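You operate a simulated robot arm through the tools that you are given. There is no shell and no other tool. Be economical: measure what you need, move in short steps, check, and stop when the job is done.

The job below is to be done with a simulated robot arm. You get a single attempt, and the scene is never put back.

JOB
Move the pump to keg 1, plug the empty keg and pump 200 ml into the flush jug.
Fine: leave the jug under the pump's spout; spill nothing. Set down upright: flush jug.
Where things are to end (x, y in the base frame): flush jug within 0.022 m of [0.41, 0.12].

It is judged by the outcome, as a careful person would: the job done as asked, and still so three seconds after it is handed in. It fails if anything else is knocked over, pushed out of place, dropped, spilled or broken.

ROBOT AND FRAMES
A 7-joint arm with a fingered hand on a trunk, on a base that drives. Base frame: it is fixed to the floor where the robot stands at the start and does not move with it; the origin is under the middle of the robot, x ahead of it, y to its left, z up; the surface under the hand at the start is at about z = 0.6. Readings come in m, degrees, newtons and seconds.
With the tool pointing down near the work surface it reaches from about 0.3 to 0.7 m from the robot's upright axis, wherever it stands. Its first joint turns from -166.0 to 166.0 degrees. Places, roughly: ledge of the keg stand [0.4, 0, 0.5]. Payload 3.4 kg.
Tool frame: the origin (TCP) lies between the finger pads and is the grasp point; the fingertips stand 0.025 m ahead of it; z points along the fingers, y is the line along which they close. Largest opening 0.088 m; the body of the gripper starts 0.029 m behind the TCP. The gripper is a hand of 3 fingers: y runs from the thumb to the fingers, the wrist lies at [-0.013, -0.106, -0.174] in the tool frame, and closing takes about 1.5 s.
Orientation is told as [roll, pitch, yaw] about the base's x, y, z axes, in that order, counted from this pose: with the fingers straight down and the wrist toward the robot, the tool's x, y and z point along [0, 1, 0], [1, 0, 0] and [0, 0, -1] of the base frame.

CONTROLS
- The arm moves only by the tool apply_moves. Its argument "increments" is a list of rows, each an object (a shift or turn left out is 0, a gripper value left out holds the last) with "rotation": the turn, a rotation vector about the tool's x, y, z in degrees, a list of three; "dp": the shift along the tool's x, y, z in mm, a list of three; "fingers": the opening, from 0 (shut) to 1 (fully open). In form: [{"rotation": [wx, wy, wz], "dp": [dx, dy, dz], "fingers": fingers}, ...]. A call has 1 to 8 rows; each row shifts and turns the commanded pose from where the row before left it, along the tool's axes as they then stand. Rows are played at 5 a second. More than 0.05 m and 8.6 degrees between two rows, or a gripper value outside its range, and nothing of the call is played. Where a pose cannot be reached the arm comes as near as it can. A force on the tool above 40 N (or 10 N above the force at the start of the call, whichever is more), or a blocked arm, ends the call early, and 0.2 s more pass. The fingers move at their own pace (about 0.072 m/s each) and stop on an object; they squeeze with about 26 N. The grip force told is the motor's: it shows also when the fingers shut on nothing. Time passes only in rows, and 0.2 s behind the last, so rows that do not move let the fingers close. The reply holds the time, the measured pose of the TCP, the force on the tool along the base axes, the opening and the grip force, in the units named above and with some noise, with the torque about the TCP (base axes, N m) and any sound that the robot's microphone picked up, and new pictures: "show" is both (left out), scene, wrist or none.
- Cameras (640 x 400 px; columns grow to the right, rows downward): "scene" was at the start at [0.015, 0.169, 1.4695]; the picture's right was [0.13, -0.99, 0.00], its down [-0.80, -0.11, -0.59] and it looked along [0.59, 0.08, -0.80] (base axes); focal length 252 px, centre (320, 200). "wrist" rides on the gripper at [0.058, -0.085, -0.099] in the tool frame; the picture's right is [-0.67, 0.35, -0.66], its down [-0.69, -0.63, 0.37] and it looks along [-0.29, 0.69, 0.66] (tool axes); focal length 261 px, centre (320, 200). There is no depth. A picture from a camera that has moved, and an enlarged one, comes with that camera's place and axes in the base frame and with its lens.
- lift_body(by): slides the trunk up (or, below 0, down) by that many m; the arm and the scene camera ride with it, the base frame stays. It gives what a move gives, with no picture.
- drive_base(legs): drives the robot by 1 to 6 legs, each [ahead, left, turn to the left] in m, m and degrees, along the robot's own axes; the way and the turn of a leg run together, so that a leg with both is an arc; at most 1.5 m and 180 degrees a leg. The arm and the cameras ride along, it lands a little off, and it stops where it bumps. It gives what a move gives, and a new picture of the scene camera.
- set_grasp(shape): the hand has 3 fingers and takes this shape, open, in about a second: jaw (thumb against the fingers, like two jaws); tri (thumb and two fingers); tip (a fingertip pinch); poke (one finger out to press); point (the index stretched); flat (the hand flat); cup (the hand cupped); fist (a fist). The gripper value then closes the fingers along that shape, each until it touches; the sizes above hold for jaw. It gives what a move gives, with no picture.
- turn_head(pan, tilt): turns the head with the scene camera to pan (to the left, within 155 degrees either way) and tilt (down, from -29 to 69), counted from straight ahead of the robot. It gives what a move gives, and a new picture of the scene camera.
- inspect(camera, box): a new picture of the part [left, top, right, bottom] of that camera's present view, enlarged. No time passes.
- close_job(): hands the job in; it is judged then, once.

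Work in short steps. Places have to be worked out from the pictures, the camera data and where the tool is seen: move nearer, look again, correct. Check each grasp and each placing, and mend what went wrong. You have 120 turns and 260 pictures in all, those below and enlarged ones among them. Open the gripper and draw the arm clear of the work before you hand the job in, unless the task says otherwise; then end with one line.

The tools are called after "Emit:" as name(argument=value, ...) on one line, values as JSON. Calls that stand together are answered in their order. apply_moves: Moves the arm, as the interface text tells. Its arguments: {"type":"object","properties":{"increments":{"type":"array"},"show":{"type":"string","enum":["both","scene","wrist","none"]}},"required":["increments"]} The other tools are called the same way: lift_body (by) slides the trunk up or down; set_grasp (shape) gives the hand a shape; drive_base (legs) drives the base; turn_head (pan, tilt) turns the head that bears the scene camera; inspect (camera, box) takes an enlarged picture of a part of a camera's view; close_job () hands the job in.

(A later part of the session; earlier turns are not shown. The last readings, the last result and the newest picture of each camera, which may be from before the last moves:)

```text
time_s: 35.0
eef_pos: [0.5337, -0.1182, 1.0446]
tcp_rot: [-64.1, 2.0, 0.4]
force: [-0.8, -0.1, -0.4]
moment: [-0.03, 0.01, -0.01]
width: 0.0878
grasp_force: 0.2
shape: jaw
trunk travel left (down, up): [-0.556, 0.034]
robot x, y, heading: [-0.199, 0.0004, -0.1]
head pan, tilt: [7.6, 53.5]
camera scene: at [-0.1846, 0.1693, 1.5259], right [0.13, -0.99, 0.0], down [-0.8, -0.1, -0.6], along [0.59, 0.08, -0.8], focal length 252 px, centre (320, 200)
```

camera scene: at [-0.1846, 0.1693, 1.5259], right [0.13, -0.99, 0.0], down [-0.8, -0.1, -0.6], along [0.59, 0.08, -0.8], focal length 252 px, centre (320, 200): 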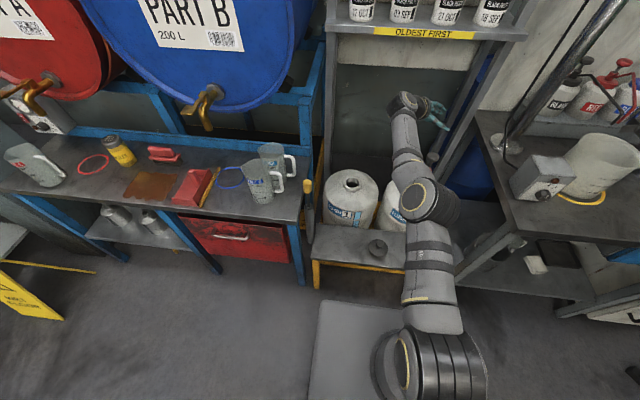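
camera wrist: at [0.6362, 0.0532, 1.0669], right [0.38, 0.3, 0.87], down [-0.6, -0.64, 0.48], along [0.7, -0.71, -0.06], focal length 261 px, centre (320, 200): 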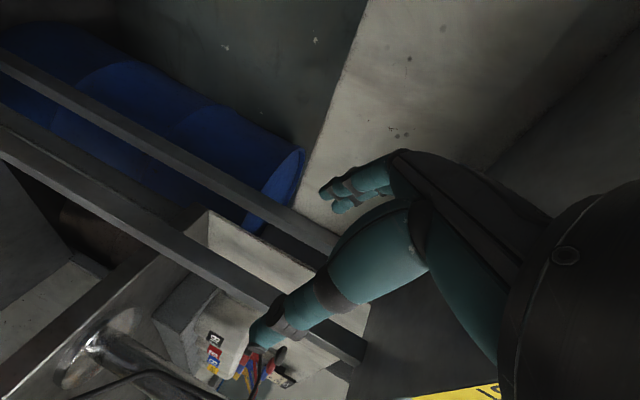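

Clear of the shelf. I'm unrolling the hand.

Emit:
apply_moves(increments=[{"rotation": [0, 8.1, 0]}, {"rotation": [0, 8.1, 0]}, {"rotation": [0, 8.1, 0]}, {"rotation": [0, 8.1, 0]}, {"rotation": [0, 8.1, 0]}, {"rotation": [0, 8.1, 0]}, {"rotation": [0, 8.1, 0]}, {"rotation": [0, 7.4, 0]}], show="none")

Emit:
apply_moves(increments=[{"dp": [0, -35, 20]}, {"dp": [0, -35, 20]}, {"dp": [0, -35, 20]}, {"dp": [0, -35, 20]}, {"dp": [0, -35, 20]}, {}])

```text
time_s: 36.8
eef_pos: [0.5057, -0.1184, 1.0287]
tcp_rot: [0.1, 2.1, 0.6]
force: [-0.2, 0.8, -0.6]
moment: [-0.02, 0.01, 0.0]
width: 0.0877
grasp_force: 0.1
shape: jaw
out of reach, approached as far as the arm can: row 2, 3, 4, 5, 6, 7, 8
trunk travel left (down, up): [-0.556, 0.034]
robot x, y, heading: [-0.1982, 0.0016, -0.4]
head pan, tilt: [7.6, 53.5]
```

```text
time_s: 38.2
eef_pos: [0.5065, -0.1173, 1.0272]
tcp_rot: [0.0, 2.0, 0.5]
force: [-0.7, 0.0, 0.1]
moment: [0.0, 0.01, 0.01]
width: 0.0878
grasp_force: 0.1
shape: jaw
out of reach, approached as far as the arm can: row 1, 2, 3, 4, 5
trunk travel left (down, up): [-0.556, 0.034]
robot x, y, heading: [-0.202, 0.0018, -0.2]
head pan, tilt: [7.6, 53.5]
camera scene: at [-0.1838, 0.1693, 1.5259], right [0.13, -0.99, 0.0], down [-0.8, -0.1, -0.59], along [0.59, 0.08, -0.8], focal length 252 px, centre (320, 200)
camera wrist: at [0.4227, -0.0617, 1.13], right [0.38, -0.67, 0.64], down [-0.64, -0.69, -0.34], along [0.67, -0.28, -0.68], focal length 261 px, centre (320, 200)
```

scene: 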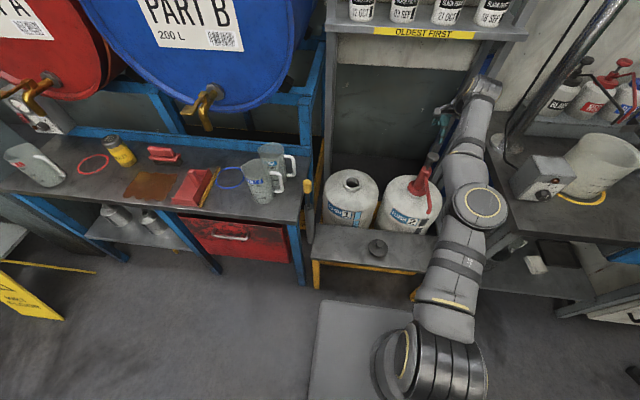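
wrist: 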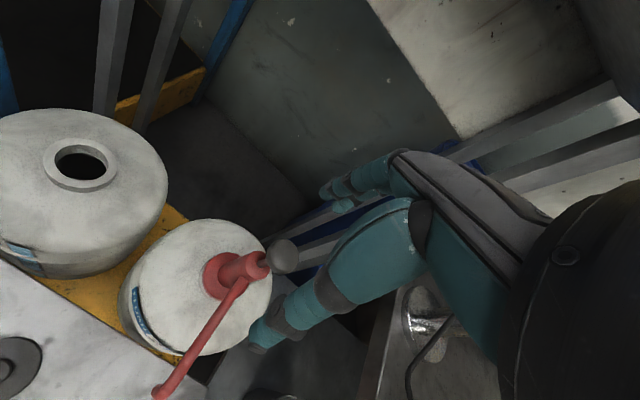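

Still stuck at a limit here. I'll try moving left and down to see which way is free.

Emit:
apply_moves(increments=[{"dp": [30, 0, 20]}, {"dp": [30, 0, 20]}, {"dp": [30, 0, 20]}, {"dp": [30, 0, 20]}, {"dp": [30, 0, 20]}, {}], show="none")

```text
time_s: 39.6
eef_pos: [0.5271, -0.0325, 0.9696]
tcp_rot: [0.0, 1.9, 0.9]
force: [-0.4, 0.6, 0.0]
moment: [-0.02, 0.01, -0.03]
width: 0.0876
grasp_force: 0.0
shape: jaw
out of reach, approached as far as the arm can: row 1, 2, 3, 4, 5
trunk travel left (down, up): [-0.556, 0.034]
robot x, y, heading: [-0.2001, 0.0012, -0.1]
head pan, tilt: [7.6, 53.5]
```

The wrist is held at a fixed distance from the shoulder. I'll go lower between the kegs (clear air), where the arm has more freedom.

Emit:
apply_moves(increments=[{"dp": [0, 0, 40]}, {"dp": [0, 0, 40]}, {"dp": [0, 0, 40]}, {"dp": [0, 0, 40]}, {"dp": [0, -20, 20]}, {"dp": [0, -30, 0]}, {"dp": [0, -30, 0]}, {}])

```text
time_s: 41.4
eef_pos: [0.5189, -0.0317, 0.7868]
tcp_rot: [0.0, 2.1, 0.5]
force: [-0.4, -0.1, 0.1]
moment: [0.01, 0.01, 0.03]
width: 0.0879
grasp_force: 0.2
shape: jaw
out of reach, approached as far as the arm can: row 1, 2, 4, 5, 6, 7
trunk travel left (down, up): [-0.556, 0.034]
robot x, y, heading: [-0.1996, -0.0009, -0.1]
head pan, tilt: [7.6, 53.5]
camera scene: at [-0.1837, 0.1694, 1.5259], right [0.13, -0.99, 0.0], down [-0.8, -0.1, -0.59], along [0.59, 0.08, -0.8], focal length 252 px, centre (320, 200)
camera wrist: at [0.4352, 0.0252, 0.8897], right [0.38, -0.67, 0.64], down [-0.64, -0.69, -0.34], along [0.67, -0.28, -0.69], focal length 261 px, centre (320, 200)
```

scene: 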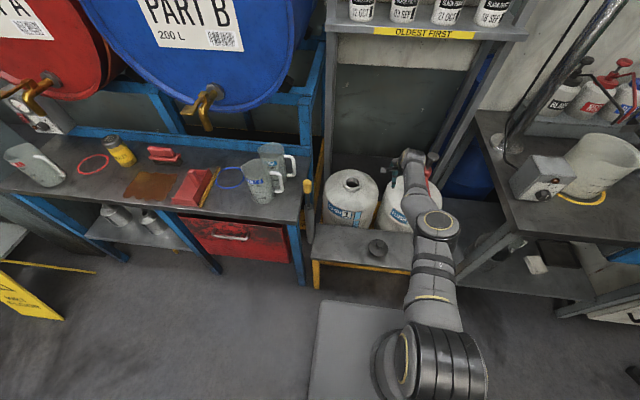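
wrist: 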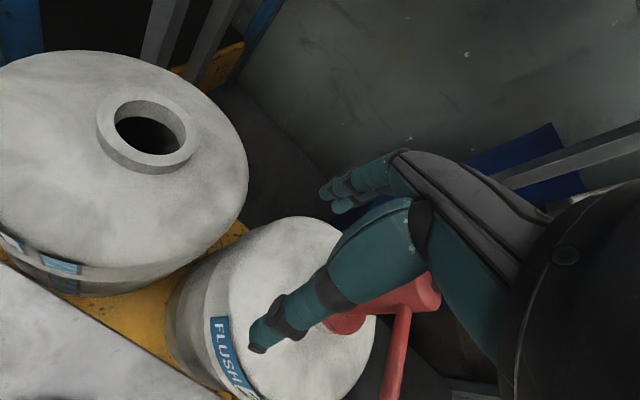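

Wrist–shoulder distance is constant, as if the elbow is straight. I test whether it extends further.

Emit:
apply_moves(increments=[{"dp": [0, 20, -15]}, {"dp": [0, 20, -15]}, {"dp": [0, 20, -15]}, {}], show="none")

```text
time_s: 42.4
eef_pos: [0.5255, -0.0339, 0.8171]
tcp_rot: [0.0, 2.1, 0.5]
force: [-1.7, -0.3, 0.4]
moment: [-0.03, 0.01, -0.03]
width: 0.0878
grasp_force: 0.1
shape: jaw
out of reach, approached as far as the arm can: row 1, 2, 3
trunk travel left (down, up): [-0.556, 0.034]
robot x, y, heading: [-0.1977, 0.0028, -0.3]
head pan, tilt: [7.6, 53.5]
```

The elbow is at its straight singularity. I'll try up/right moves to make the elbow bend.

Emit:
apply_moves(increments=[{"dp": [0, -5, -45]}, {"dp": [0, -5, -45]}, {"dp": [0, -5, -45]}, {"dp": [0, -5, -45]}, {"dp": [0, -10, -45]}, {"dp": [0, -10, -45]}, {"dp": [0, -20, -45]}, {}], show="scene")

```text
time_s: 44.2
eef_pos: [0.4851, -0.0352, 1.1332]
tcp_rot: [0.0, 2.0, 0.5]
force: [-0.3, -0.6, -0.1]
moment: [0.01, 0.0, -0.01]
width: 0.0876
grasp_force: 0.0
shape: jaw
out of reach, approached as far as the arm can: row 1, 2, 6
trunk travel left (down, up): [-0.556, 0.034]
robot x, y, heading: [-0.1991, 0.0023, -0.2]
head pan, tilt: [7.6, 53.5]
camera scene: at [-0.1838, 0.1689, 1.5259], right [0.13, -0.99, 0.0], down [-0.8, -0.1, -0.59], along [0.59, 0.08, -0.8], focal length 252 px, centre (320, 200)
```

scene: 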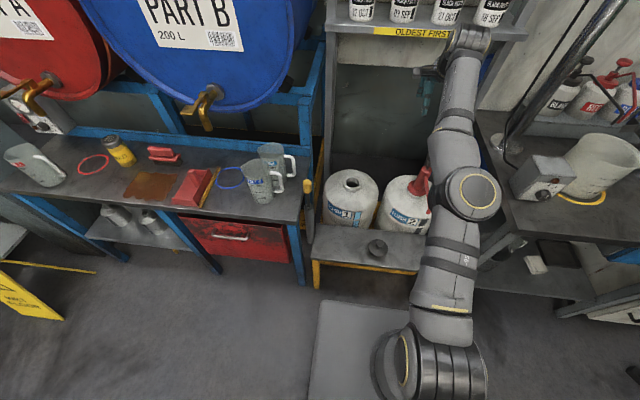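

Emit:
apply_moves(increments=[{"dp": [0, -30, 0]}, {"dp": [0, -30, 0]}, {"dp": [0, -30, 0]}, {"dp": [0, -30, 0]}, {}], show="none")

Emit:
apply_moves(increments=[{"dp": [-30, 0, -10]}, {"dp": [-30, -5, -10]}, {"dp": [-30, -10, -10]}, {"dp": [-30, -15, -10]}, {"dp": [-30, -20, -10]}, {"dp": [0, -30, 0]}, {}], show="none")

```text
time_s: 45.4
eef_pos: [0.4583, -0.05, 1.18]
tcp_rot: [0.1, 2.1, 0.5]
force: [0.8, 0.5, 0.9]
moment: [0.02, -0.01, 0.0]
width: 0.0876
grasp_force: 0.0
shape: jaw
out of reach, approached as far as the arm can: row 1, 2, 3, 4
trunk travel left (down, up): [-0.556, 0.034]
robot x, y, heading: [-0.1996, -0.0003, -0.4]
head pan, tilt: [7.6, 53.5]
```

```text
time_s: 47.0
eef_pos: [0.3773, -0.1997, 1.2323]
tcp_rot: [0.0, 2.1, 0.5]
force: [-0.3, -0.3, 0.0]
moment: [0.0, 0.0, -0.01]
width: 0.0878
grasp_force: 0.1
shape: jaw
out of reach, approached as far as the arm can: row 1, 2, 4, 6
trunk travel left (down, up): [-0.556, 0.034]
robot x, y, heading: [-0.2019, -0.0034, -0.2]
head pan, tilt: [7.6, 53.5]
```

The arm is at near-straight elbow. I push directly toward the shoulder for several rows to see if it folds.

Emit:
apply_moves(increments=[{"dp": [16, -34, 24]}, {"dp": [16, -34, 24]}, {"dp": [16, -34, 24]}, {"dp": [16, -34, 24]}, {"dp": [16, -34, 24]}, {"dp": [16, -34, 24]}])

```text
time_s: 48.4
eef_pos: [0.3742, -0.2, 1.2365]
tcp_rot: [0.0, 2.1, 0.6]
force: [0.2, 0.5, 0.1]
moment: [0.02, -0.02, -0.01]
width: 0.0878
grasp_force: 0.0
shape: jaw
out of reach, approached as far as the arm can: row 1, 2, 3, 4, 5, 6
trunk travel left (down, up): [-0.556, 0.034]
robot x, y, heading: [-0.2001, -0.0018, -0.2]
head pan, tilt: [7.6, 53.5]
camera scene: at [-0.184, 0.1693, 1.5259], right [0.13, -0.99, 0.0], down [-0.8, -0.1, -0.59], along [0.59, 0.08, -0.8], focal length 252 px, centre (320, 200)
camera wrist: at [0.292, -0.1425, 1.3397], right [0.38, -0.67, 0.64], down [-0.64, -0.69, -0.34], along [0.67, -0.28, -0.69], focal length 261 px, centre (320, 200)
```

scene: 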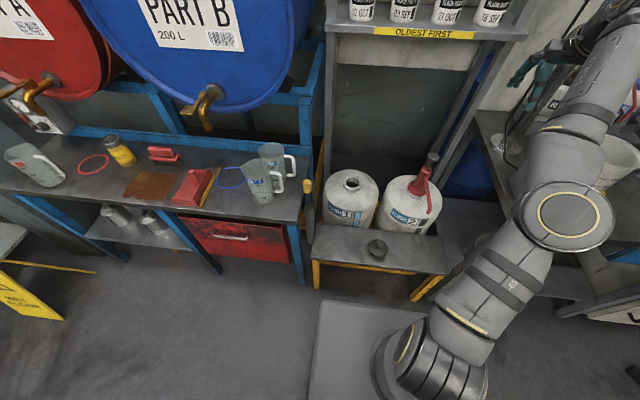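
wrist: 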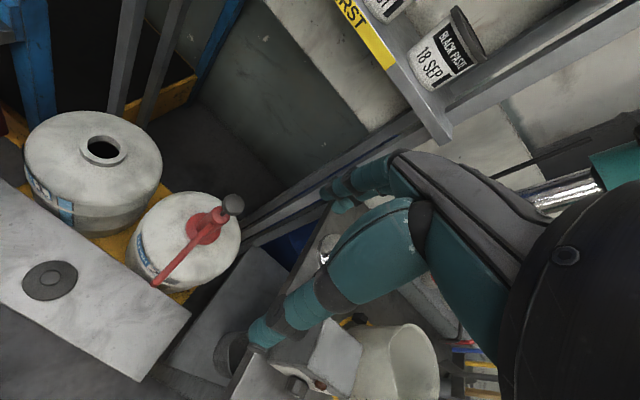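

The elbow hinge looks vertical-ish, so sideways sweeps should bend it. I'll back off further for free room, then sweep.

Emit:
drive_base(legs=[[-0.4, 0, 0]])

Emit:
apply_moves(increments=[{"dp": [-40, -10, 0]}, {"dp": [-40, -12, 0]}, {"dp": [-40, -14, 0]}, {"dp": [-40, -18, 0]}, {"dp": [-40, -22, 0]}, {"dp": [-35, -30, 0]}, {"dp": [-30, -35, 0]}, {}])

```text
time_s: 50.9
eef_pos: [-0.0225, -0.1981, 1.2359]
tcp_rot: [0.0, 2.2, 0.6]
force: [0.4, 1.4, 0.1]
moment: [0.01, 0.0, -0.01]
width: 0.0876
grasp_force: 0.1
shape: jaw
trunk travel left (down, up): [-0.556, 0.034]
robot x, y, heading: [-0.5964, 0.0006, -0.1]
head pan, tilt: [7.6, 53.5]
camera scene: at [-0.5816, 0.1707, 1.5259], right [0.13, -0.99, 0.0], down [-0.8, -0.1, -0.59], along [0.59, 0.08, -0.8], focal length 252 px, centre (320, 200)
```

scene: 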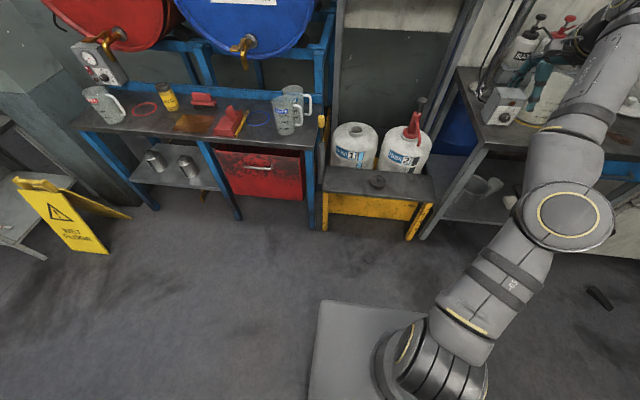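

```text
time_s: 52.7
eef_pos: [-0.2042, -0.4145, 1.2078]
tcp_rot: [0.1, 2.2, 0.6]
force: [0.1, 0.3, 0.1]
moment: [-0.01, 0.0, 0.01]
width: 0.0877
grasp_force: 0.0
shape: jaw
out of reach, approached as far as the arm can: row 1, 2, 3, 4, 5, 6, 7
trunk travel left (down, up): [-0.556, 0.034]
robot x, y, heading: [-0.5948, 0.004, -0.0]
head pan, tilt: [7.6, 53.5]
camera scene: at [-0.5809, 0.1707, 1.5259], right [0.13, -0.99, 0.0], down [-0.8, -0.1, -0.59], along [0.59, 0.08, -0.8], focal length 252 px, centre (320, 200)
camera wrist: at [-0.286, -0.3563, 1.3112], right [0.38, -0.67, 0.64], down [-0.64, -0.69, -0.34], along [0.67, -0.28, -0.69], focal length 261 px, centre (320, 200)
```

scene: 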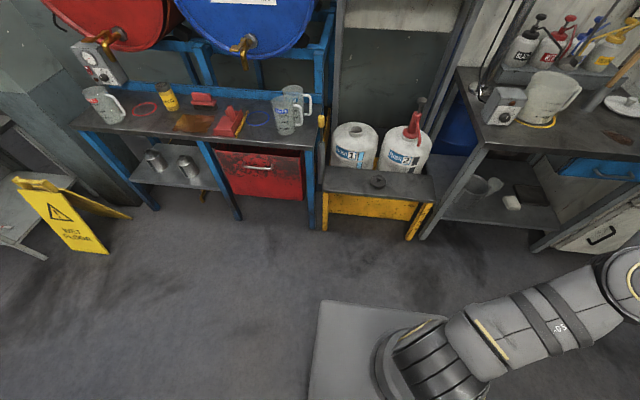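
wrist: 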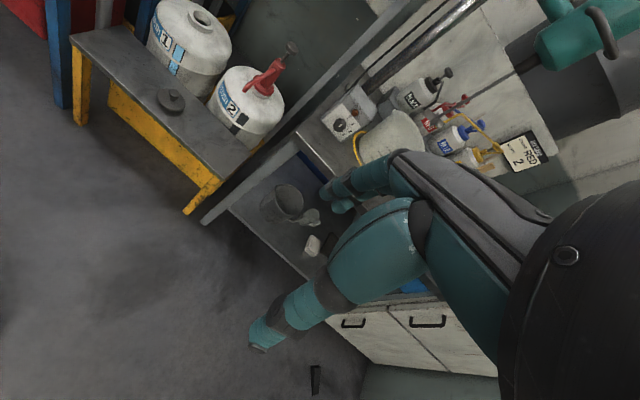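

Progress: the distance fell to 0.60. I keep sweeping right and inward.

Emit:
apply_moves(increments=[{"dp": [-30, -35, 5]}, {"dp": [-30, -35, 5]}, {"dp": [-25, -40, 5]}, {"dp": [-20, -40, 5]}, {"dp": [-10, -45, 5]}, {"dp": [0, -45, 5]}, {"dp": [10, -45, 5]}, {}], show="scene")

```text
time_s: 54.5
eef_pos: [-0.5001, -0.4805, 1.1775]
tcp_rot: [0.1, 2.0, 0.6]
force: [-1.0, 0.5, -0.4]
moment: [0.02, -0.02, 0.02]
width: 0.0877
grasp_force: 0.0
shape: jaw
out of reach, approached as far as the arm can: row 1, 2, 3, 4
trunk travel left (down, up): [-0.556, 0.034]
robot x, y, heading: [-0.5956, 0.0045, -0.1]
head pan, tilt: [7.6, 53.5]
camera scene: at [-0.5809, 0.1707, 1.5259], right [0.13, -0.99, 0.0], down [-0.8, -0.1, -0.59], along [0.59, 0.08, -0.8], focal length 252 px, centre (320, 200)
```

scene: 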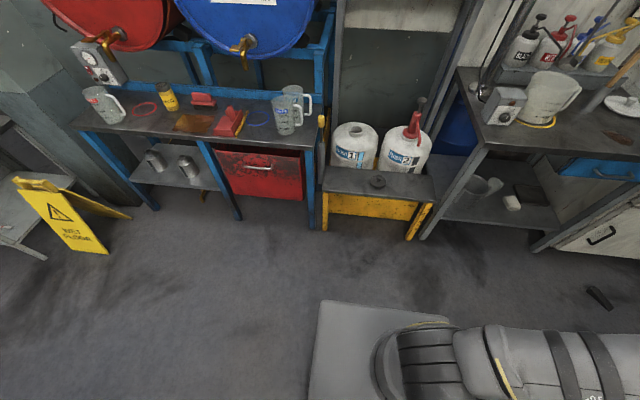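

It's folding now (0.57, rows reachable). I pull in toward the body further.

Emit:
apply_moves(increments=[{"dp": [20, 20, 20]}, {"dp": [20, 20, 20]}, {"dp": [20, 20, 20]}, {"dp": [20, 25, 20]}, {"dp": [10, 30, 20]}, {"dp": [10, 30, 20]}, {"dp": [10, 30, 10]}, {}], show="none")

```text
time_s: 56.3
eef_pos: [-0.3293, -0.3673, 1.0443]
tcp_rot: [0.0, 2.0, 0.5]
force: [0.0, -0.7, 0.8]
moment: [0.01, -0.01, 0.01]
width: 0.088
grasp_force: 0.2
shape: jaw
trunk travel left (down, up): [-0.556, 0.034]
robot x, y, heading: [-0.5948, -0.0019, -0.2]
head pan, tilt: [7.6, 53.5]
```

Unlocked. Bringing the hand back to the front.

Emit:
apply_moves(increments=[{"dp": [40, 22, 0]}, {"dp": [40, 22, 0]}, {"dp": [40, 22, 0]}, {"dp": [40, 22, 0]}, {"dp": [40, 22, 0]}, {"dp": [40, 22, 0]}, {"dp": [40, 22, 0]}, {"dp": [40, 22, 0], "rotation": [-2, 0, 0.5]}], show="scene")

```text
time_s: 58.1
eef_pos: [-0.1554, -0.0466, 1.0348]
tcp_rot: [-0.1, 0.0, 0.0]
force: [-1.7, 0.9, 0.3]
moment: [-0.02, 0.02, -0.03]
width: 0.0877
grasp_force: 0.0
shape: jaw
trunk travel left (down, up): [-0.556, 0.034]
robot x, y, heading: [-0.5945, 0.0001, -0.1]
head pan, tilt: [7.6, 53.5]
camera scene: at [-0.5808, 0.171, 1.5259], right [0.13, -0.99, 0.0], down [-0.8, -0.1, -0.59], along [0.59, 0.08, -0.8], focal length 252 px, centre (320, 200)
```

scene: 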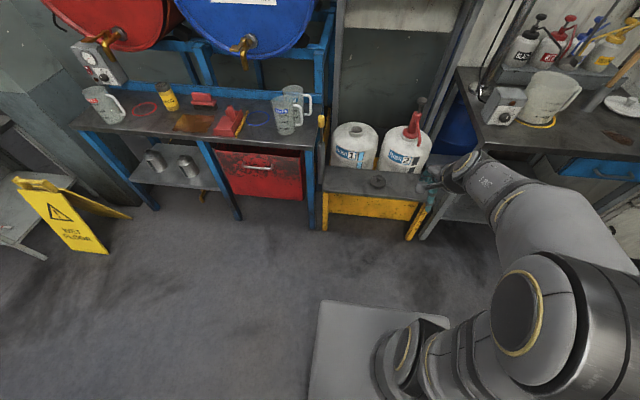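

Arm is healthy again. Here in free space I test whether the left-side roll (-65°) is feasible at pump-like positions.

Emit:
apply_moves(increments=[{"dp": [5, 25, 30]}, {"dp": [5, 25, 30]}, {"dp": [5, 25, 30]}, {"dp": [5, 25, 30]}, {"dp": [0, 20, 30]}], show="none")

Emit:
apply_moves(increments=[{"rotation": [0, -8.1, 0]}, {"rotation": [0, -8.1, 0]}, {"rotation": [0, -8.1, 0]}, {"rotation": [0, -8.1, 0]}, {"rotation": [0, -8.1, 0]}, {"rotation": [0, -8.1, 0]}, {"rotation": [0, -8.1, 0]}, {"rotation": [0, -8.1, 0]}], show="scene")

```text
time_s: 59.3
eef_pos: [-0.0364, -0.0263, 0.8857]
tcp_rot: [0.1, 0.1, 0.1]
force: [-0.3, 0.6, -0.7]
moment: [0.02, -0.01, 0.0]
width: 0.088
grasp_force: 0.1
shape: jaw
trunk travel left (down, up): [-0.556, 0.034]
robot x, y, heading: [-0.5966, 0.0007, -0.1]
head pan, tilt: [7.6, 53.5]
```

```text
time_s: 61.1
eef_pos: [-0.0361, -0.0261, 0.8865]
tcp_rot: [-64.9, 0.0, 0.2]
force: [0.1, 0.4, -0.8]
moment: [0.04, -0.02, 0.0]
width: 0.0876
grasp_force: 0.0
shape: jaw
trunk travel left (down, up): [-0.556, 0.034]
robot x, y, heading: [-0.5959, -0.0014, -0.3]
head pan, tilt: [7.6, 53.5]
camera scene: at [-0.581, 0.1708, 1.526], right [0.13, -0.99, 0.0], down [-0.8, -0.1, -0.59], along [0.59, 0.08, -0.8], focal length 252 px, centre (320, 200)
```

scene: 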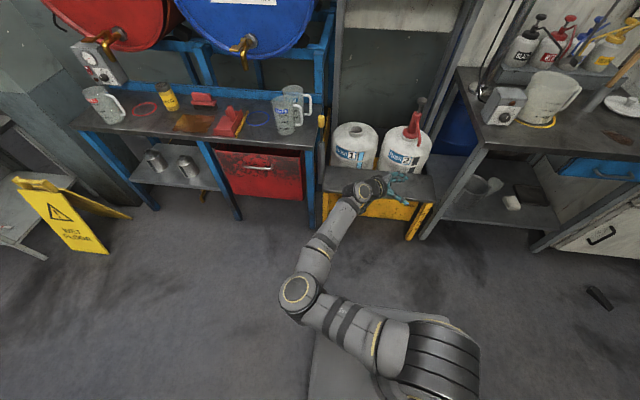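

Feasible: elbow swung left. Still in free space, I test the pump-grip offset (0.60,-0.17,0.67) relative to the robot.

Emit:
apply_moves(increments=[{"dp": [22.7, 6.2, 37.4]}, {"dp": [22.7, 6.2, 37.4]}, {"dp": [22.7, 6.2, 37.4]}, {"dp": [22.7, 6.2, 37.4]}, {"dp": [22.7, 6.2, 37.4]}, {"dp": [22.7, 6.2, 37.4]}], show="none")

Emit:
apply_moves(increments=[{"dp": [-45, 0, -21]}, {"dp": [-45, 0, -21]}, {"dp": [-45, 0, -21]}, {"dp": [-45, 0, -21]}, {"dp": [-45, 0, -21]}, {"dp": [-45, 0, -21]}], show="none")

Emit:
apply_moves(increments=[{"dp": [17.5, 0, -37.5]}, {"dp": [17.5, 0, -37.5]}, {"dp": [17.5, 0, -37.5]}, {"dp": [17.5, 0, -37.5]}, {"dp": [17.5, 0, -37.5]}, {"dp": [17.5, 0, -37.5]}, {"dp": [17.5, 0, -37.5]}], show="scene")

```text
time_s: 62.5
eef_pos: [-0.0357, -0.2001, 0.7442]
tcp_rot: [-64.3, 0.5, 0.2]
force: [-0.7, -0.4, 0.5]
moment: [-0.01, -0.01, 0.0]
width: 0.088
grasp_force: 0.0
shape: jaw
out of reach, approached as far as the arm can: row 3, 4, 5, 6
trunk travel left (down, up): [-0.556, 0.034]
robot x, y, heading: [-0.5987, 0.0016, -0.1]
head pan, tilt: [7.6, 53.5]
```

```text
time_s: 63.9
eef_pos: [-0.0335, -0.1985, 1.0435]
tcp_rot: [-64.7, 0.0, 0.0]
force: [-0.4, -0.5, 0.4]
moment: [0.02, 0.02, -0.03]
width: 0.0876
grasp_force: 0.0
shape: jaw
trunk travel left (down, up): [-0.556, 0.034]
robot x, y, heading: [-0.5947, 0.0014, -0.1]
head pan, tilt: [7.6, 53.5]
```

```text
time_s: 65.5
eef_pos: [-0.0334, 0.0932, 1.0459]
tcp_rot: [-64.9, 0.1, 0.1]
force: [-0.4, -0.9, 0.0]
moment: [-0.02, 0.0, -0.02]
width: 0.0879
grasp_force: 0.1
shape: jaw
trunk travel left (down, up): [-0.556, 0.034]
robot x, y, heading: [-0.5963, -0.0, -0.3]
head pan, tilt: [7.6, 53.5]
camera scene: at [-0.5809, 0.1712, 1.5259], right [0.13, -0.99, 0.0], down [-0.8, -0.1, -0.59], along [0.59, 0.08, -0.8], focal length 252 px, centre (320, 200)
```

scene: 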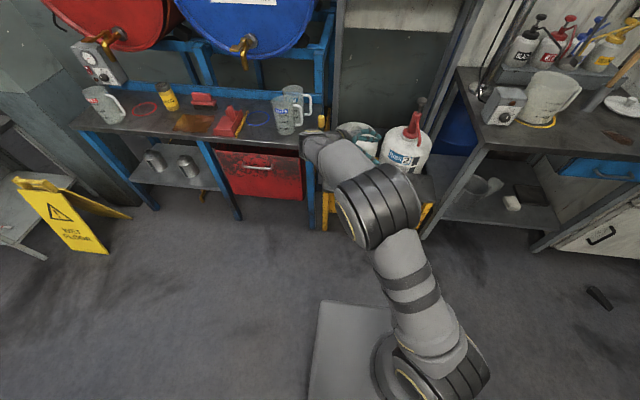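

The trunk can be lowered to suit, and can do the straight lifts. I shift right, then drive back to the original stand with the hand high.

Emit:
apply_moves(increments=[{"dp": [-15.1, 8, 32.4]}, {"dp": [-15.1, 8, 32.4]}, {"dp": [-15.1, 8, 32.4]}, {"dp": [-15.1, 8, 32.4]}], show="none")

Emit:
drive_base(legs=[[0.595, 0, 0.1]])

```text
time_s: 66.5
eef_pos: [0.0004, -0.0524, 1.0434]
tcp_rot: [-64.8, 0.1, 0.1]
force: [-0.1, 0.4, 0.2]
moment: [0.01, 0.01, -0.02]
width: 0.0876
grasp_force: 0.1
shape: jaw
trunk travel left (down, up): [-0.556, 0.034]
robot x, y, heading: [-0.5964, -0.0014, -0.1]
head pan, tilt: [7.6, 53.5]
```

```text
time_s: 69.9
eef_pos: [0.603, -0.0606, 1.0435]
tcp_rot: [-64.8, 0.1, -0.6]
force: [-1.2, 0.3, -0.1]
moment: [0.02, -0.02, 0.0]
width: 0.088
grasp_force: 0.1
shape: jaw
trunk travel left (down, up): [-0.556, 0.034]
robot x, y, heading: [0.0032, -0.0018, -0.4]
head pan, tilt: [7.6, 53.5]
camera scene: at [0.0228, 0.1657, 1.5259], right [0.12, -0.99, 0.0], down [-0.8, -0.1, -0.59], along [0.59, 0.07, -0.8], focal length 252 px, centre (320, 200)
```

scene: 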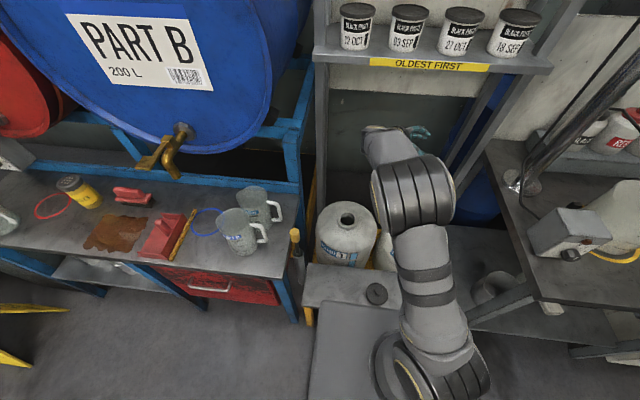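

Back at the stand with the hand left of the pump. I lower the trunk 0.27 m.

Emit:
lift_body(by=-0.27)

Emit:
apply_moves(increments=[{}])

```text
time_s: 72.7
eef_pos: [0.6024, -0.0618, 0.7731]
tcp_rot: [-64.9, 0.2, -0.4]
force: [0.6, -0.8, -0.1]
moment: [0.02, -0.02, -0.02]
width: 0.0877
grasp_force: 0.0
shape: jaw
trunk travel left (down, up): [-0.286, 0.304]
robot x, y, heading: [0.0033, -0.0017, -0.6]
head pan, tilt: [7.6, 53.5]
```

```text
time_s: 73.1
eef_pos: [0.6017, -0.0615, 0.7734]
tcp_rot: [-64.8, 0.0, -0.5]
force: [0.0, 0.3, -0.6]
moment: [-0.01, 0.0, 0.0]
width: 0.088
grasp_force: 0.1
shape: jaw
trunk travel left (down, up): [-0.286, 0.304]
robot x, y, heading: [0.0056, -0.0047, -0.6]
head pan, tilt: [7.6, 53.5]
camera scene: at [0.0224, 0.1657, 1.2559], right [0.12, -0.99, 0.0], down [-0.8, -0.1, -0.59], along [0.59, 0.07, -0.8], focal length 252 px, centre (320, 200)
camera wrist: at [0.5173, 0.0551, 0.764], right [0.35, 0.3, 0.88], down [-0.63, -0.62, 0.47], along [0.69, -0.73, -0.02], focal length 261 px, centre (320, 200)
```

scene: 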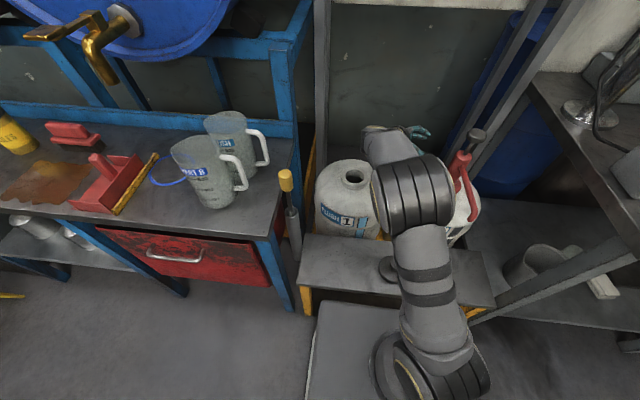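
wrist: 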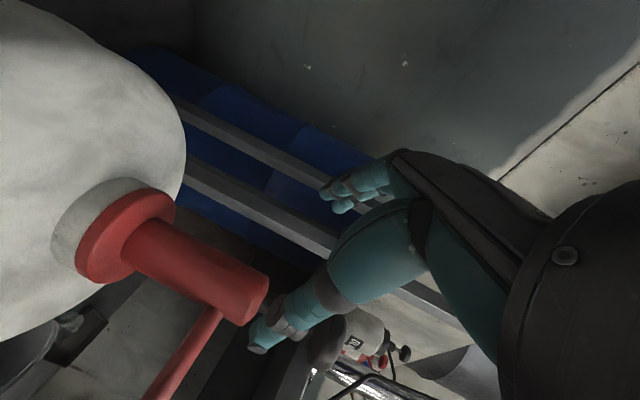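

The pump axis sits at x≈0.60, body 0.63–0.755, spout root ≈0.727. I drop onto the approach line, then go in along it under the spout.

Emit:
apply_moves(increments=[{"dp": [24, -1, 11]}, {"dp": [24, -1, 11]}, {"dp": [0, 0, 30]}, {"dp": [0, 0, 30]}, {}])

```text
time_s: 74.3
eef_pos: [0.6013, -0.1134, 0.6922]
tcp_rot: [-64.8, 0.1, -0.5]
force: [-0.4, 0.7, -0.7]
moment: [0.02, 0.01, 0.0]
width: 0.0879
grasp_force: 0.0
shape: jaw
trunk travel left (down, up): [-0.286, 0.304]
robot x, y, heading: [0.0046, -0.0035, -0.5]
head pan, tilt: [7.6, 53.5]
camera scene: at [0.0224, 0.1656, 1.2559], right [0.12, -0.99, 0.0], down [-0.8, -0.1, -0.59], along [0.59, 0.07, -0.8], focal length 252 px, centre (320, 200)
camera wrist: at [0.5158, 0.002, 0.6829], right [0.35, 0.3, 0.88], down [-0.63, -0.62, 0.47], along [0.69, -0.73, -0.02], focal length 261 px, centre (320, 200)
```

scene: 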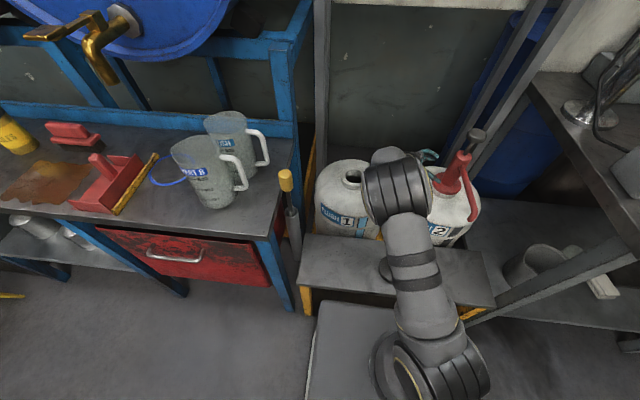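
wrist: 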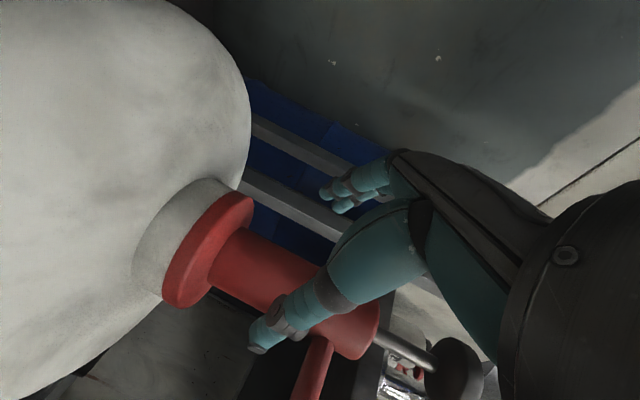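

Aligned: the grip zone (z 0.645–0.71) lies ahead and the thumb will pass under the spout. Moving in 62 mm.

Emit:
apply_moves(increments=[{"dp": [0, -2, 20]}, {"dp": [0, 0, 20]}, {"dp": [0, 0, 15]}, {"dp": [0, 0, 8]}, {}], show="wrist")

Emit:
inspect(camera="scene", box=[370, 120, 510, 250])

```text
time_s: 75.5
eef_pos: [0.597, -0.1709, 0.6669]
tcp_rot: [-64.9, 0.1, -0.5]
force: [0.1, 0.3, -0.6]
moment: [0.0, 0.0, -0.03]
width: 0.0877
grasp_force: 0.0
shape: jaw
trunk travel left (down, up): [-0.286, 0.304]
robot x, y, heading: [0.0048, -0.0034, -0.5]
head pan, tilt: [7.6, 53.5]
camera wrist: at [0.5126, -0.0553, 0.6581], right [0.35, 0.3, 0.88], down [-0.63, -0.62, 0.47], along [0.69, -0.73, -0.02], focal length 261 px, centre (320, 200)
```

wrist: 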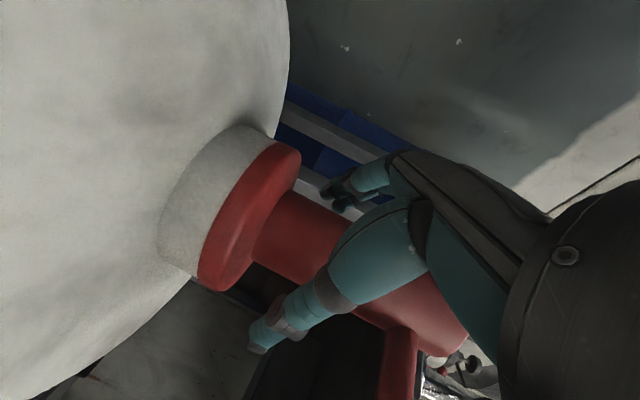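

```text
3.08 times, centred on (440, 185) of scene
camera zoom: at [0.0224, 0.1657, 1.2559], right [0.12, -0.99, 0.0], down [-0.8, -0.1, -0.59], along [0.59, 0.07, -0.8], focal length 774 px, centre (-49, 246)
```

zoom: 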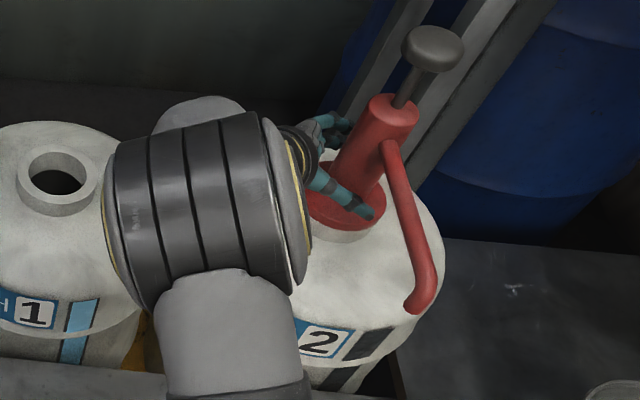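

The body sits between thumb and fingers, below the spout. Closing.

Emit:
apply_moves(increments=[{"fingers": 0}, {}, {}, {}, {}, {}], show="wrist")

```text
time_s: 76.9
eef_pos: [0.5969, -0.1718, 0.6673]
tcp_rot: [-64.8, 0.1, -0.5]
force: [-0.6, -1.2, 0.0]
moment: [-0.02, -0.01, -0.03]
width: 0.0377
grasp_force: 26.0
shape: jaw
trunk travel left (down, up): [-0.286, 0.304]
robot x, y, heading: [0.0083, -0.0013, -0.6]
head pan, tilt: [7.6, 53.5]
camera wrist: at [0.5126, -0.0552, 0.6582], right [0.35, 0.3, 0.88], down [-0.63, -0.62, 0.47], along [0.69, -0.73, -0.02], focal length 261 px, centre (320, 200)
```

wrist: 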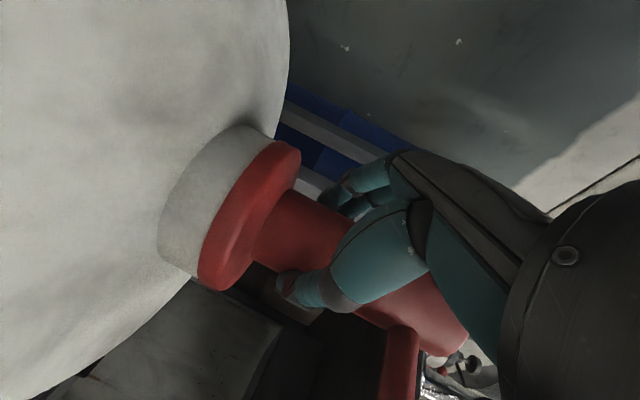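

Gripped at 38 mm, nothing pushed. I lift 50 mm with the trunk and check it comes free.

Emit:
lift_body(by=0.05)

Emit:
apply_moves(increments=[{}])

```text
time_s: 77.8
eef_pos: [0.598, -0.1706, 0.7183]
tcp_rot: [-64.8, 0.1, -0.4]
force: [-0.4, -0.5, -4.3]
moment: [0.06, -0.06, 0.03]
width: 0.0372
grasp_force: 26.2
shape: jaw
trunk travel left (down, up): [-0.336, 0.254]
robot x, y, heading: [0.0045, -0.0048, -0.9]
head pan, tilt: [7.6, 53.5]
```

```text
time_s: 78.2
eef_pos: [0.5974, -0.1707, 0.7184]
tcp_rot: [-64.8, 0.1, -0.5]
force: [0.2, -0.2, -4.6]
moment: [0.0, -0.01, 0.01]
width: 0.0373
grasp_force: 25.5
shape: jaw
trunk travel left (down, up): [-0.336, 0.254]
robot x, y, heading: [0.0056, -0.0034, -0.6]
head pan, tilt: [7.6, 53.5]
camera scene: at [0.0229, 0.1656, 1.3059], right [0.12, -0.99, 0.0], down [-0.8, -0.1, -0.59], along [0.59, 0.07, -0.8], focal length 252 px, centre (320, 200)
camera wrist: at [0.5128, -0.0551, 0.7079], right [0.35, 0.3, 0.88], down [-0.63, -0.62, 0.47], along [0.69, -0.73, -0.03], focal length 261 px, centre (320, 200)
```

scene: 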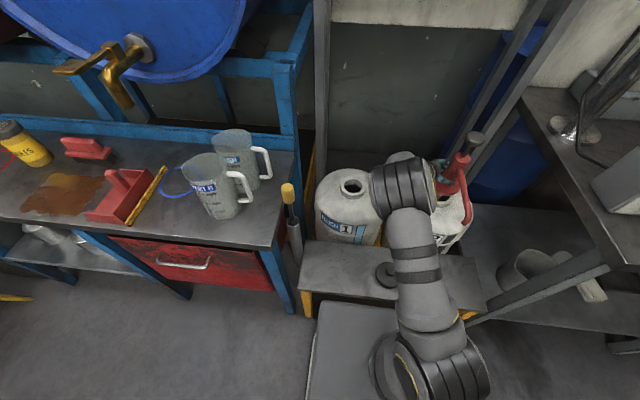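
wrist: 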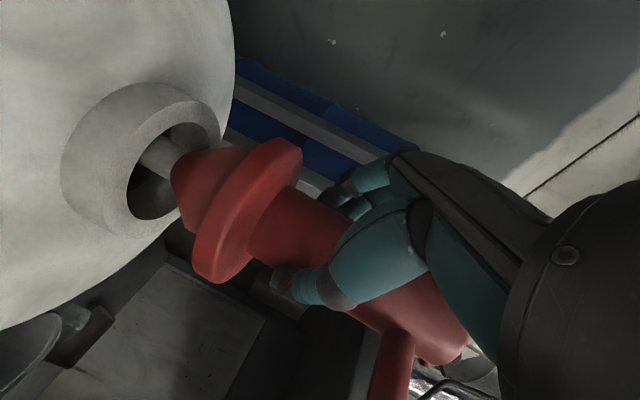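

The pump comes cleanly, with a tapered bung and dip tube. I lift 0.15 more and look for the tube's end.

Emit:
lift_body(by=0.15)

Emit:
apply_moves(increments=[{}])

```text
time_s: 79.9
eef_pos: [0.5974, -0.1718, 0.8669]
tcp_rot: [-64.8, 0.0, -0.5]
force: [-0.1, -0.1, -4.9]
moment: [0.02, 0.0, 0.01]
width: 0.0374
grasp_force: 26.1
shape: jaw
trunk travel left (down, up): [-0.486, 0.104]
robot x, y, heading: [0.006, -0.0081, -0.7]
head pan, tilt: [7.6, 53.5]
```

```text
time_s: 80.3
eef_pos: [0.5989, -0.1718, 0.868]
tcp_rot: [-64.8, 0.1, -0.5]
force: [-0.2, 0.7, -3.6]
moment: [0.06, -0.03, 0.0]
width: 0.0375
grasp_force: 25.9
shape: jaw
trunk travel left (down, up): [-0.486, 0.104]
robot x, y, heading: [0.0031, -0.0015, -0.6]
head pan, tilt: [7.6, 53.5]
camera scene: at [0.0229, 0.1655, 1.4559], right [0.12, -0.99, 0.0], down [-0.8, -0.1, -0.59], along [0.59, 0.07, -0.8], focal length 252 px, centre (320, 200)
camera wrist: at [0.5129, -0.0551, 0.8579], right [0.35, 0.3, 0.88], down [-0.63, -0.62, 0.47], along [0.69, -0.73, -0.03], focal length 261 px, centre (320, 200)
```

scene: 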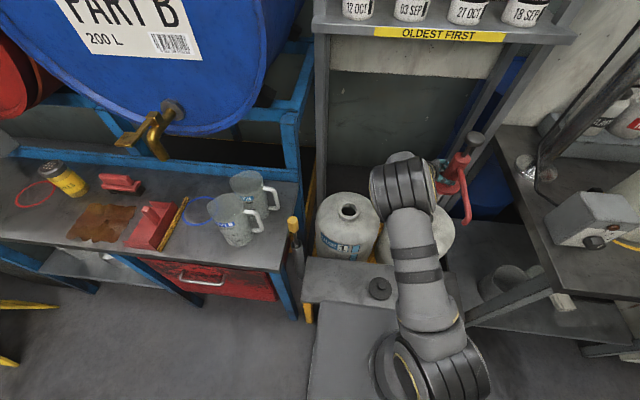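
wrist: 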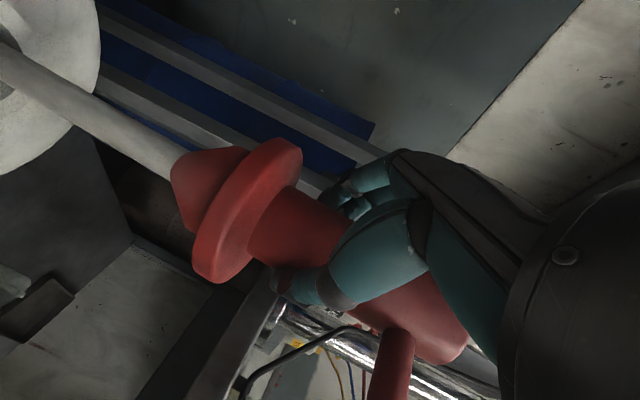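

The tube still dips into the neck. Lifting 0.1 more.

Emit:
lift_body(by=0.1)

Emit:
apply_moves(increments=[{}])

```text
time_s: 81.7
eef_pos: [0.5975, -0.1701, 0.9677]
tcp_rot: [-64.8, 0.1, -0.6]
force: [-0.3, 0.2, -4.8]
moment: [0.02, -0.03, -0.02]
width: 0.0375
grasp_force: 25.9
shape: jaw
trunk travel left (down, up): [-0.586, 0.004]
robot x, y, heading: [0.0048, -0.0003, -0.7]
head pan, tilt: [7.6, 53.5]
```

```text
time_s: 82.1
eef_pos: [0.5976, -0.1725, 0.9681]
tcp_rot: [-64.8, 0.0, -0.6]
force: [0.7, 0.9, -4.5]
moment: [0.05, -0.04, 0.01]
width: 0.0374
grasp_force: 26.4
shape: jaw
trunk travel left (down, up): [-0.586, 0.004]
robot x, y, heading: [0.0021, -0.0033, -0.8]
head pan, tilt: [7.6, 53.5]
camera scene: at [0.023, 0.1655, 1.5559], right [0.12, -0.99, 0.0], down [-0.8, -0.1, -0.59], along [0.59, 0.07, -0.8], focal length 252 px, centre (320, 200)
camera wrist: at [0.5129, -0.0551, 0.9579], right [0.35, 0.3, 0.88], down [-0.63, -0.62, 0.47], along [0.69, -0.73, -0.03], focal length 261 px, centre (320, 200)
```

scene: 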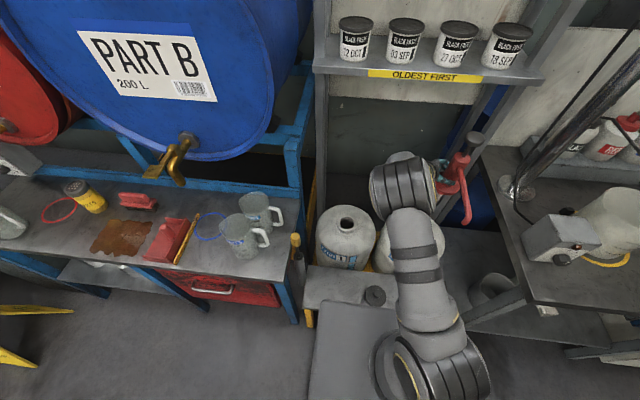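
wrist: 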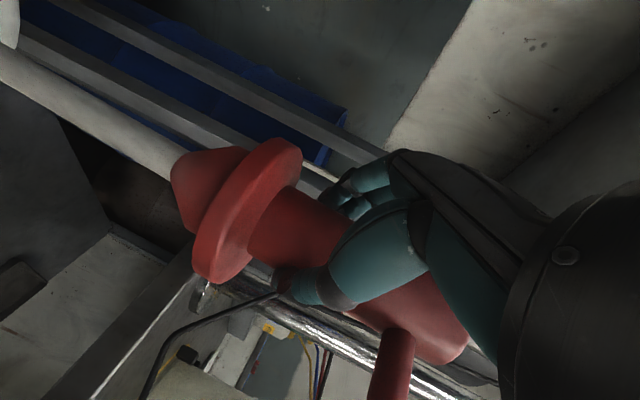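

Tube end isn't visible yet. I zoom the scene around keg 2.

Emit:
inspect(camera="scene", box=[360, 130, 500, 280])

Emit:
inspect(camera="wrist", box=[0, 0, 200, 200])

```text
2.67 times, centred on (430, 205) of scene
camera zoom: at [0.023, 0.1655, 1.5559], right [0.12, -0.99, 0.0], down [-0.8, -0.1, -0.59], along [0.59, 0.07, -0.8], focal length 671 px, centre (27, 187)
```

zoom: 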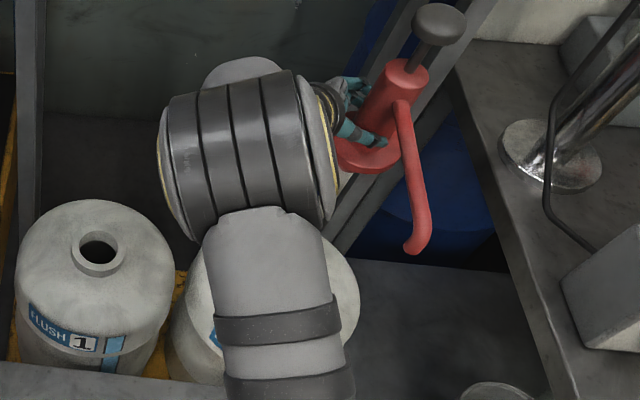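

```text
2.00 times, centred on (100, 100) of wrist
camera zoom: at [0.5129, -0.0551, 0.9579], right [0.35, 0.3, 0.88], down [-0.63, -0.62, 0.47], along [0.69, -0.73, -0.03], focal length 521 px, centre (760, 400)
```

zoom: 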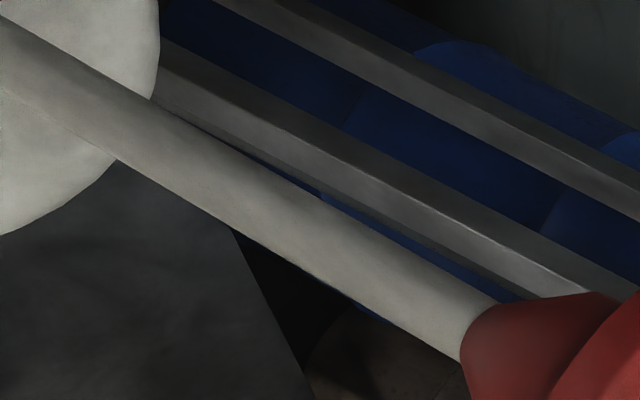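

The tube reaches below z 0.69 (over 0.28 m long). I raise the arm 80 mm more.

Emit:
apply_moves(increments=[{"dp": [-18.1, 0, -8.5]}, {"dp": [-18.1, 0, -8.5]}, {"dp": [-18.1, 0, -8.5]}, {"dp": [-18.1, 0, -8.5]}, {}])

Emit:
inspect(camera="wrist", box=[0, 0, 200, 200])

```text
time_s: 83.3
eef_pos: [0.5979, -0.1711, 1.0476]
tcp_rot: [-64.8, 0.2, -0.5]
force: [0.0, 0.2, -4.9]
moment: [0.07, -0.04, 0.01]
width: 0.0372
grasp_force: 25.6
shape: jaw
trunk travel left (down, up): [-0.586, 0.004]
robot x, y, heading: [0.0039, -0.0015, -0.6]
head pan, tilt: [7.6, 53.5]
camera scene: at [0.023, 0.1655, 1.5559], right [0.12, -0.99, 0.0], down [-0.8, -0.1, -0.59], along [0.59, 0.07, -0.8], focal length 252 px, centre (320, 200)
camera wrist: at [0.5135, -0.0543, 1.0381], right [0.35, 0.3, 0.88], down [-0.63, -0.62, 0.47], along [0.69, -0.73, -0.03], focal length 261 px, centre (320, 200)
```

scene: 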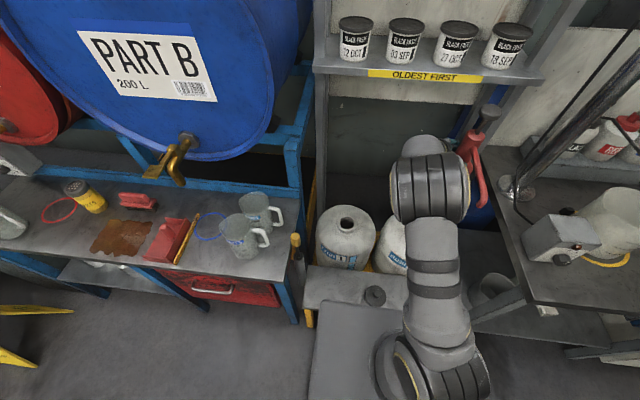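
wrist: 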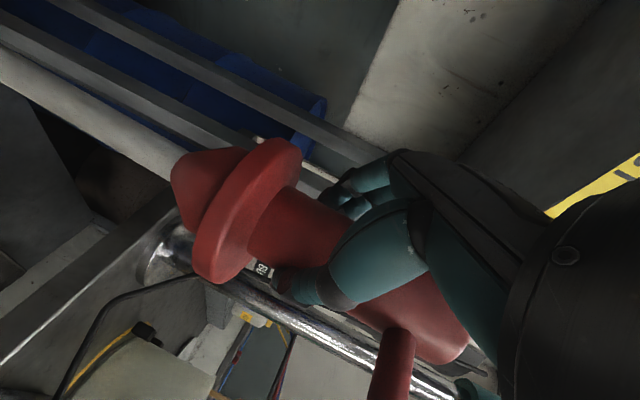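

```text
2.00 times, centred on (100, 100) of wrist
camera zoom: at [0.5135, -0.0543, 1.0381], right [0.35, 0.3, 0.88], down [-0.63, -0.62, 0.47], along [0.69, -0.73, -0.03], focal length 521 px, centre (760, 400)
```

zoom: 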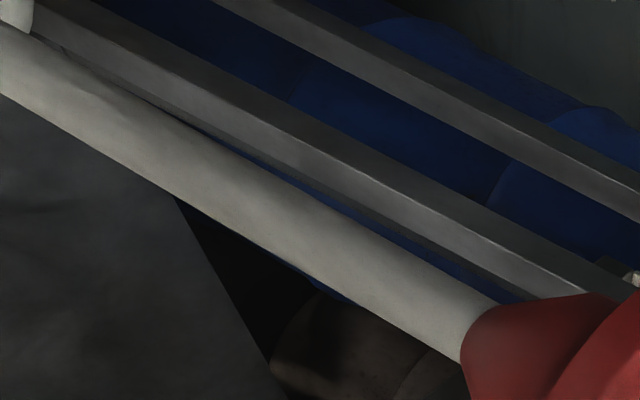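

To be sure the tube is clear of the neck (keg floor ≈0.3), I raise another 40 mm and look again.

Emit:
apply_moves(increments=[{"dp": [-18.1, 0, -8.5]}, {"dp": [-18.1, 0, -8.5]}, {}], show="scene")

Emit:
inspect(camera="scene", box=[360, 100, 520, 290])

```text
time_s: 84.1
eef_pos: [0.5989, -0.1704, 1.0858]
tcp_rot: [-64.8, 0.1, -0.5]
force: [-0.1, -0.1, -4.5]
moment: [0.1, -0.01, -0.03]
width: 0.0374
grasp_force: 26.1
shape: jaw
trunk travel left (down, up): [-0.586, 0.004]
robot x, y, heading: [0.0051, -0.0036, -0.5]
head pan, tilt: [7.6, 53.5]
camera scene: at [0.023, 0.1655, 1.5559], right [0.12, -0.99, 0.0], down [-0.8, -0.1, -0.59], along [0.59, 0.07, -0.8], focal length 252 px, centre (320, 200)
```

scene: 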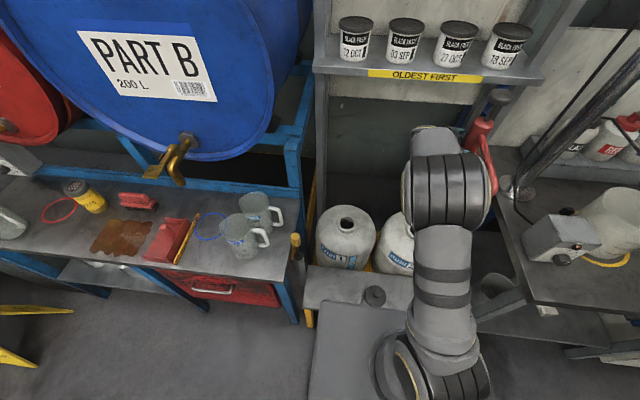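

```text
2.11 times, centred on (440, 195) of scene
camera zoom: at [0.023, 0.1655, 1.5559], right [0.12, -0.99, 0.0], down [-0.8, -0.1, -0.59], along [0.59, 0.07, -0.8], focal length 530 px, centre (67, 210)
```

zoom: 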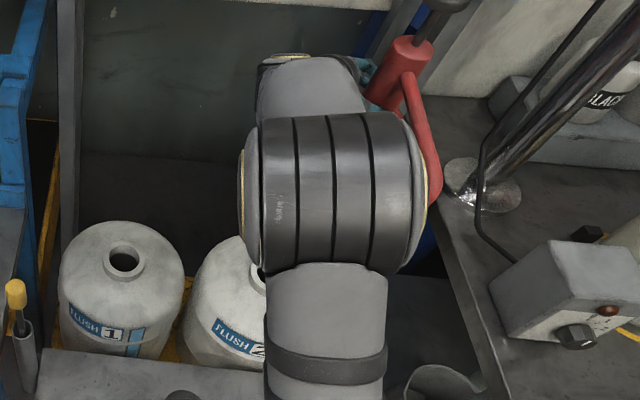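

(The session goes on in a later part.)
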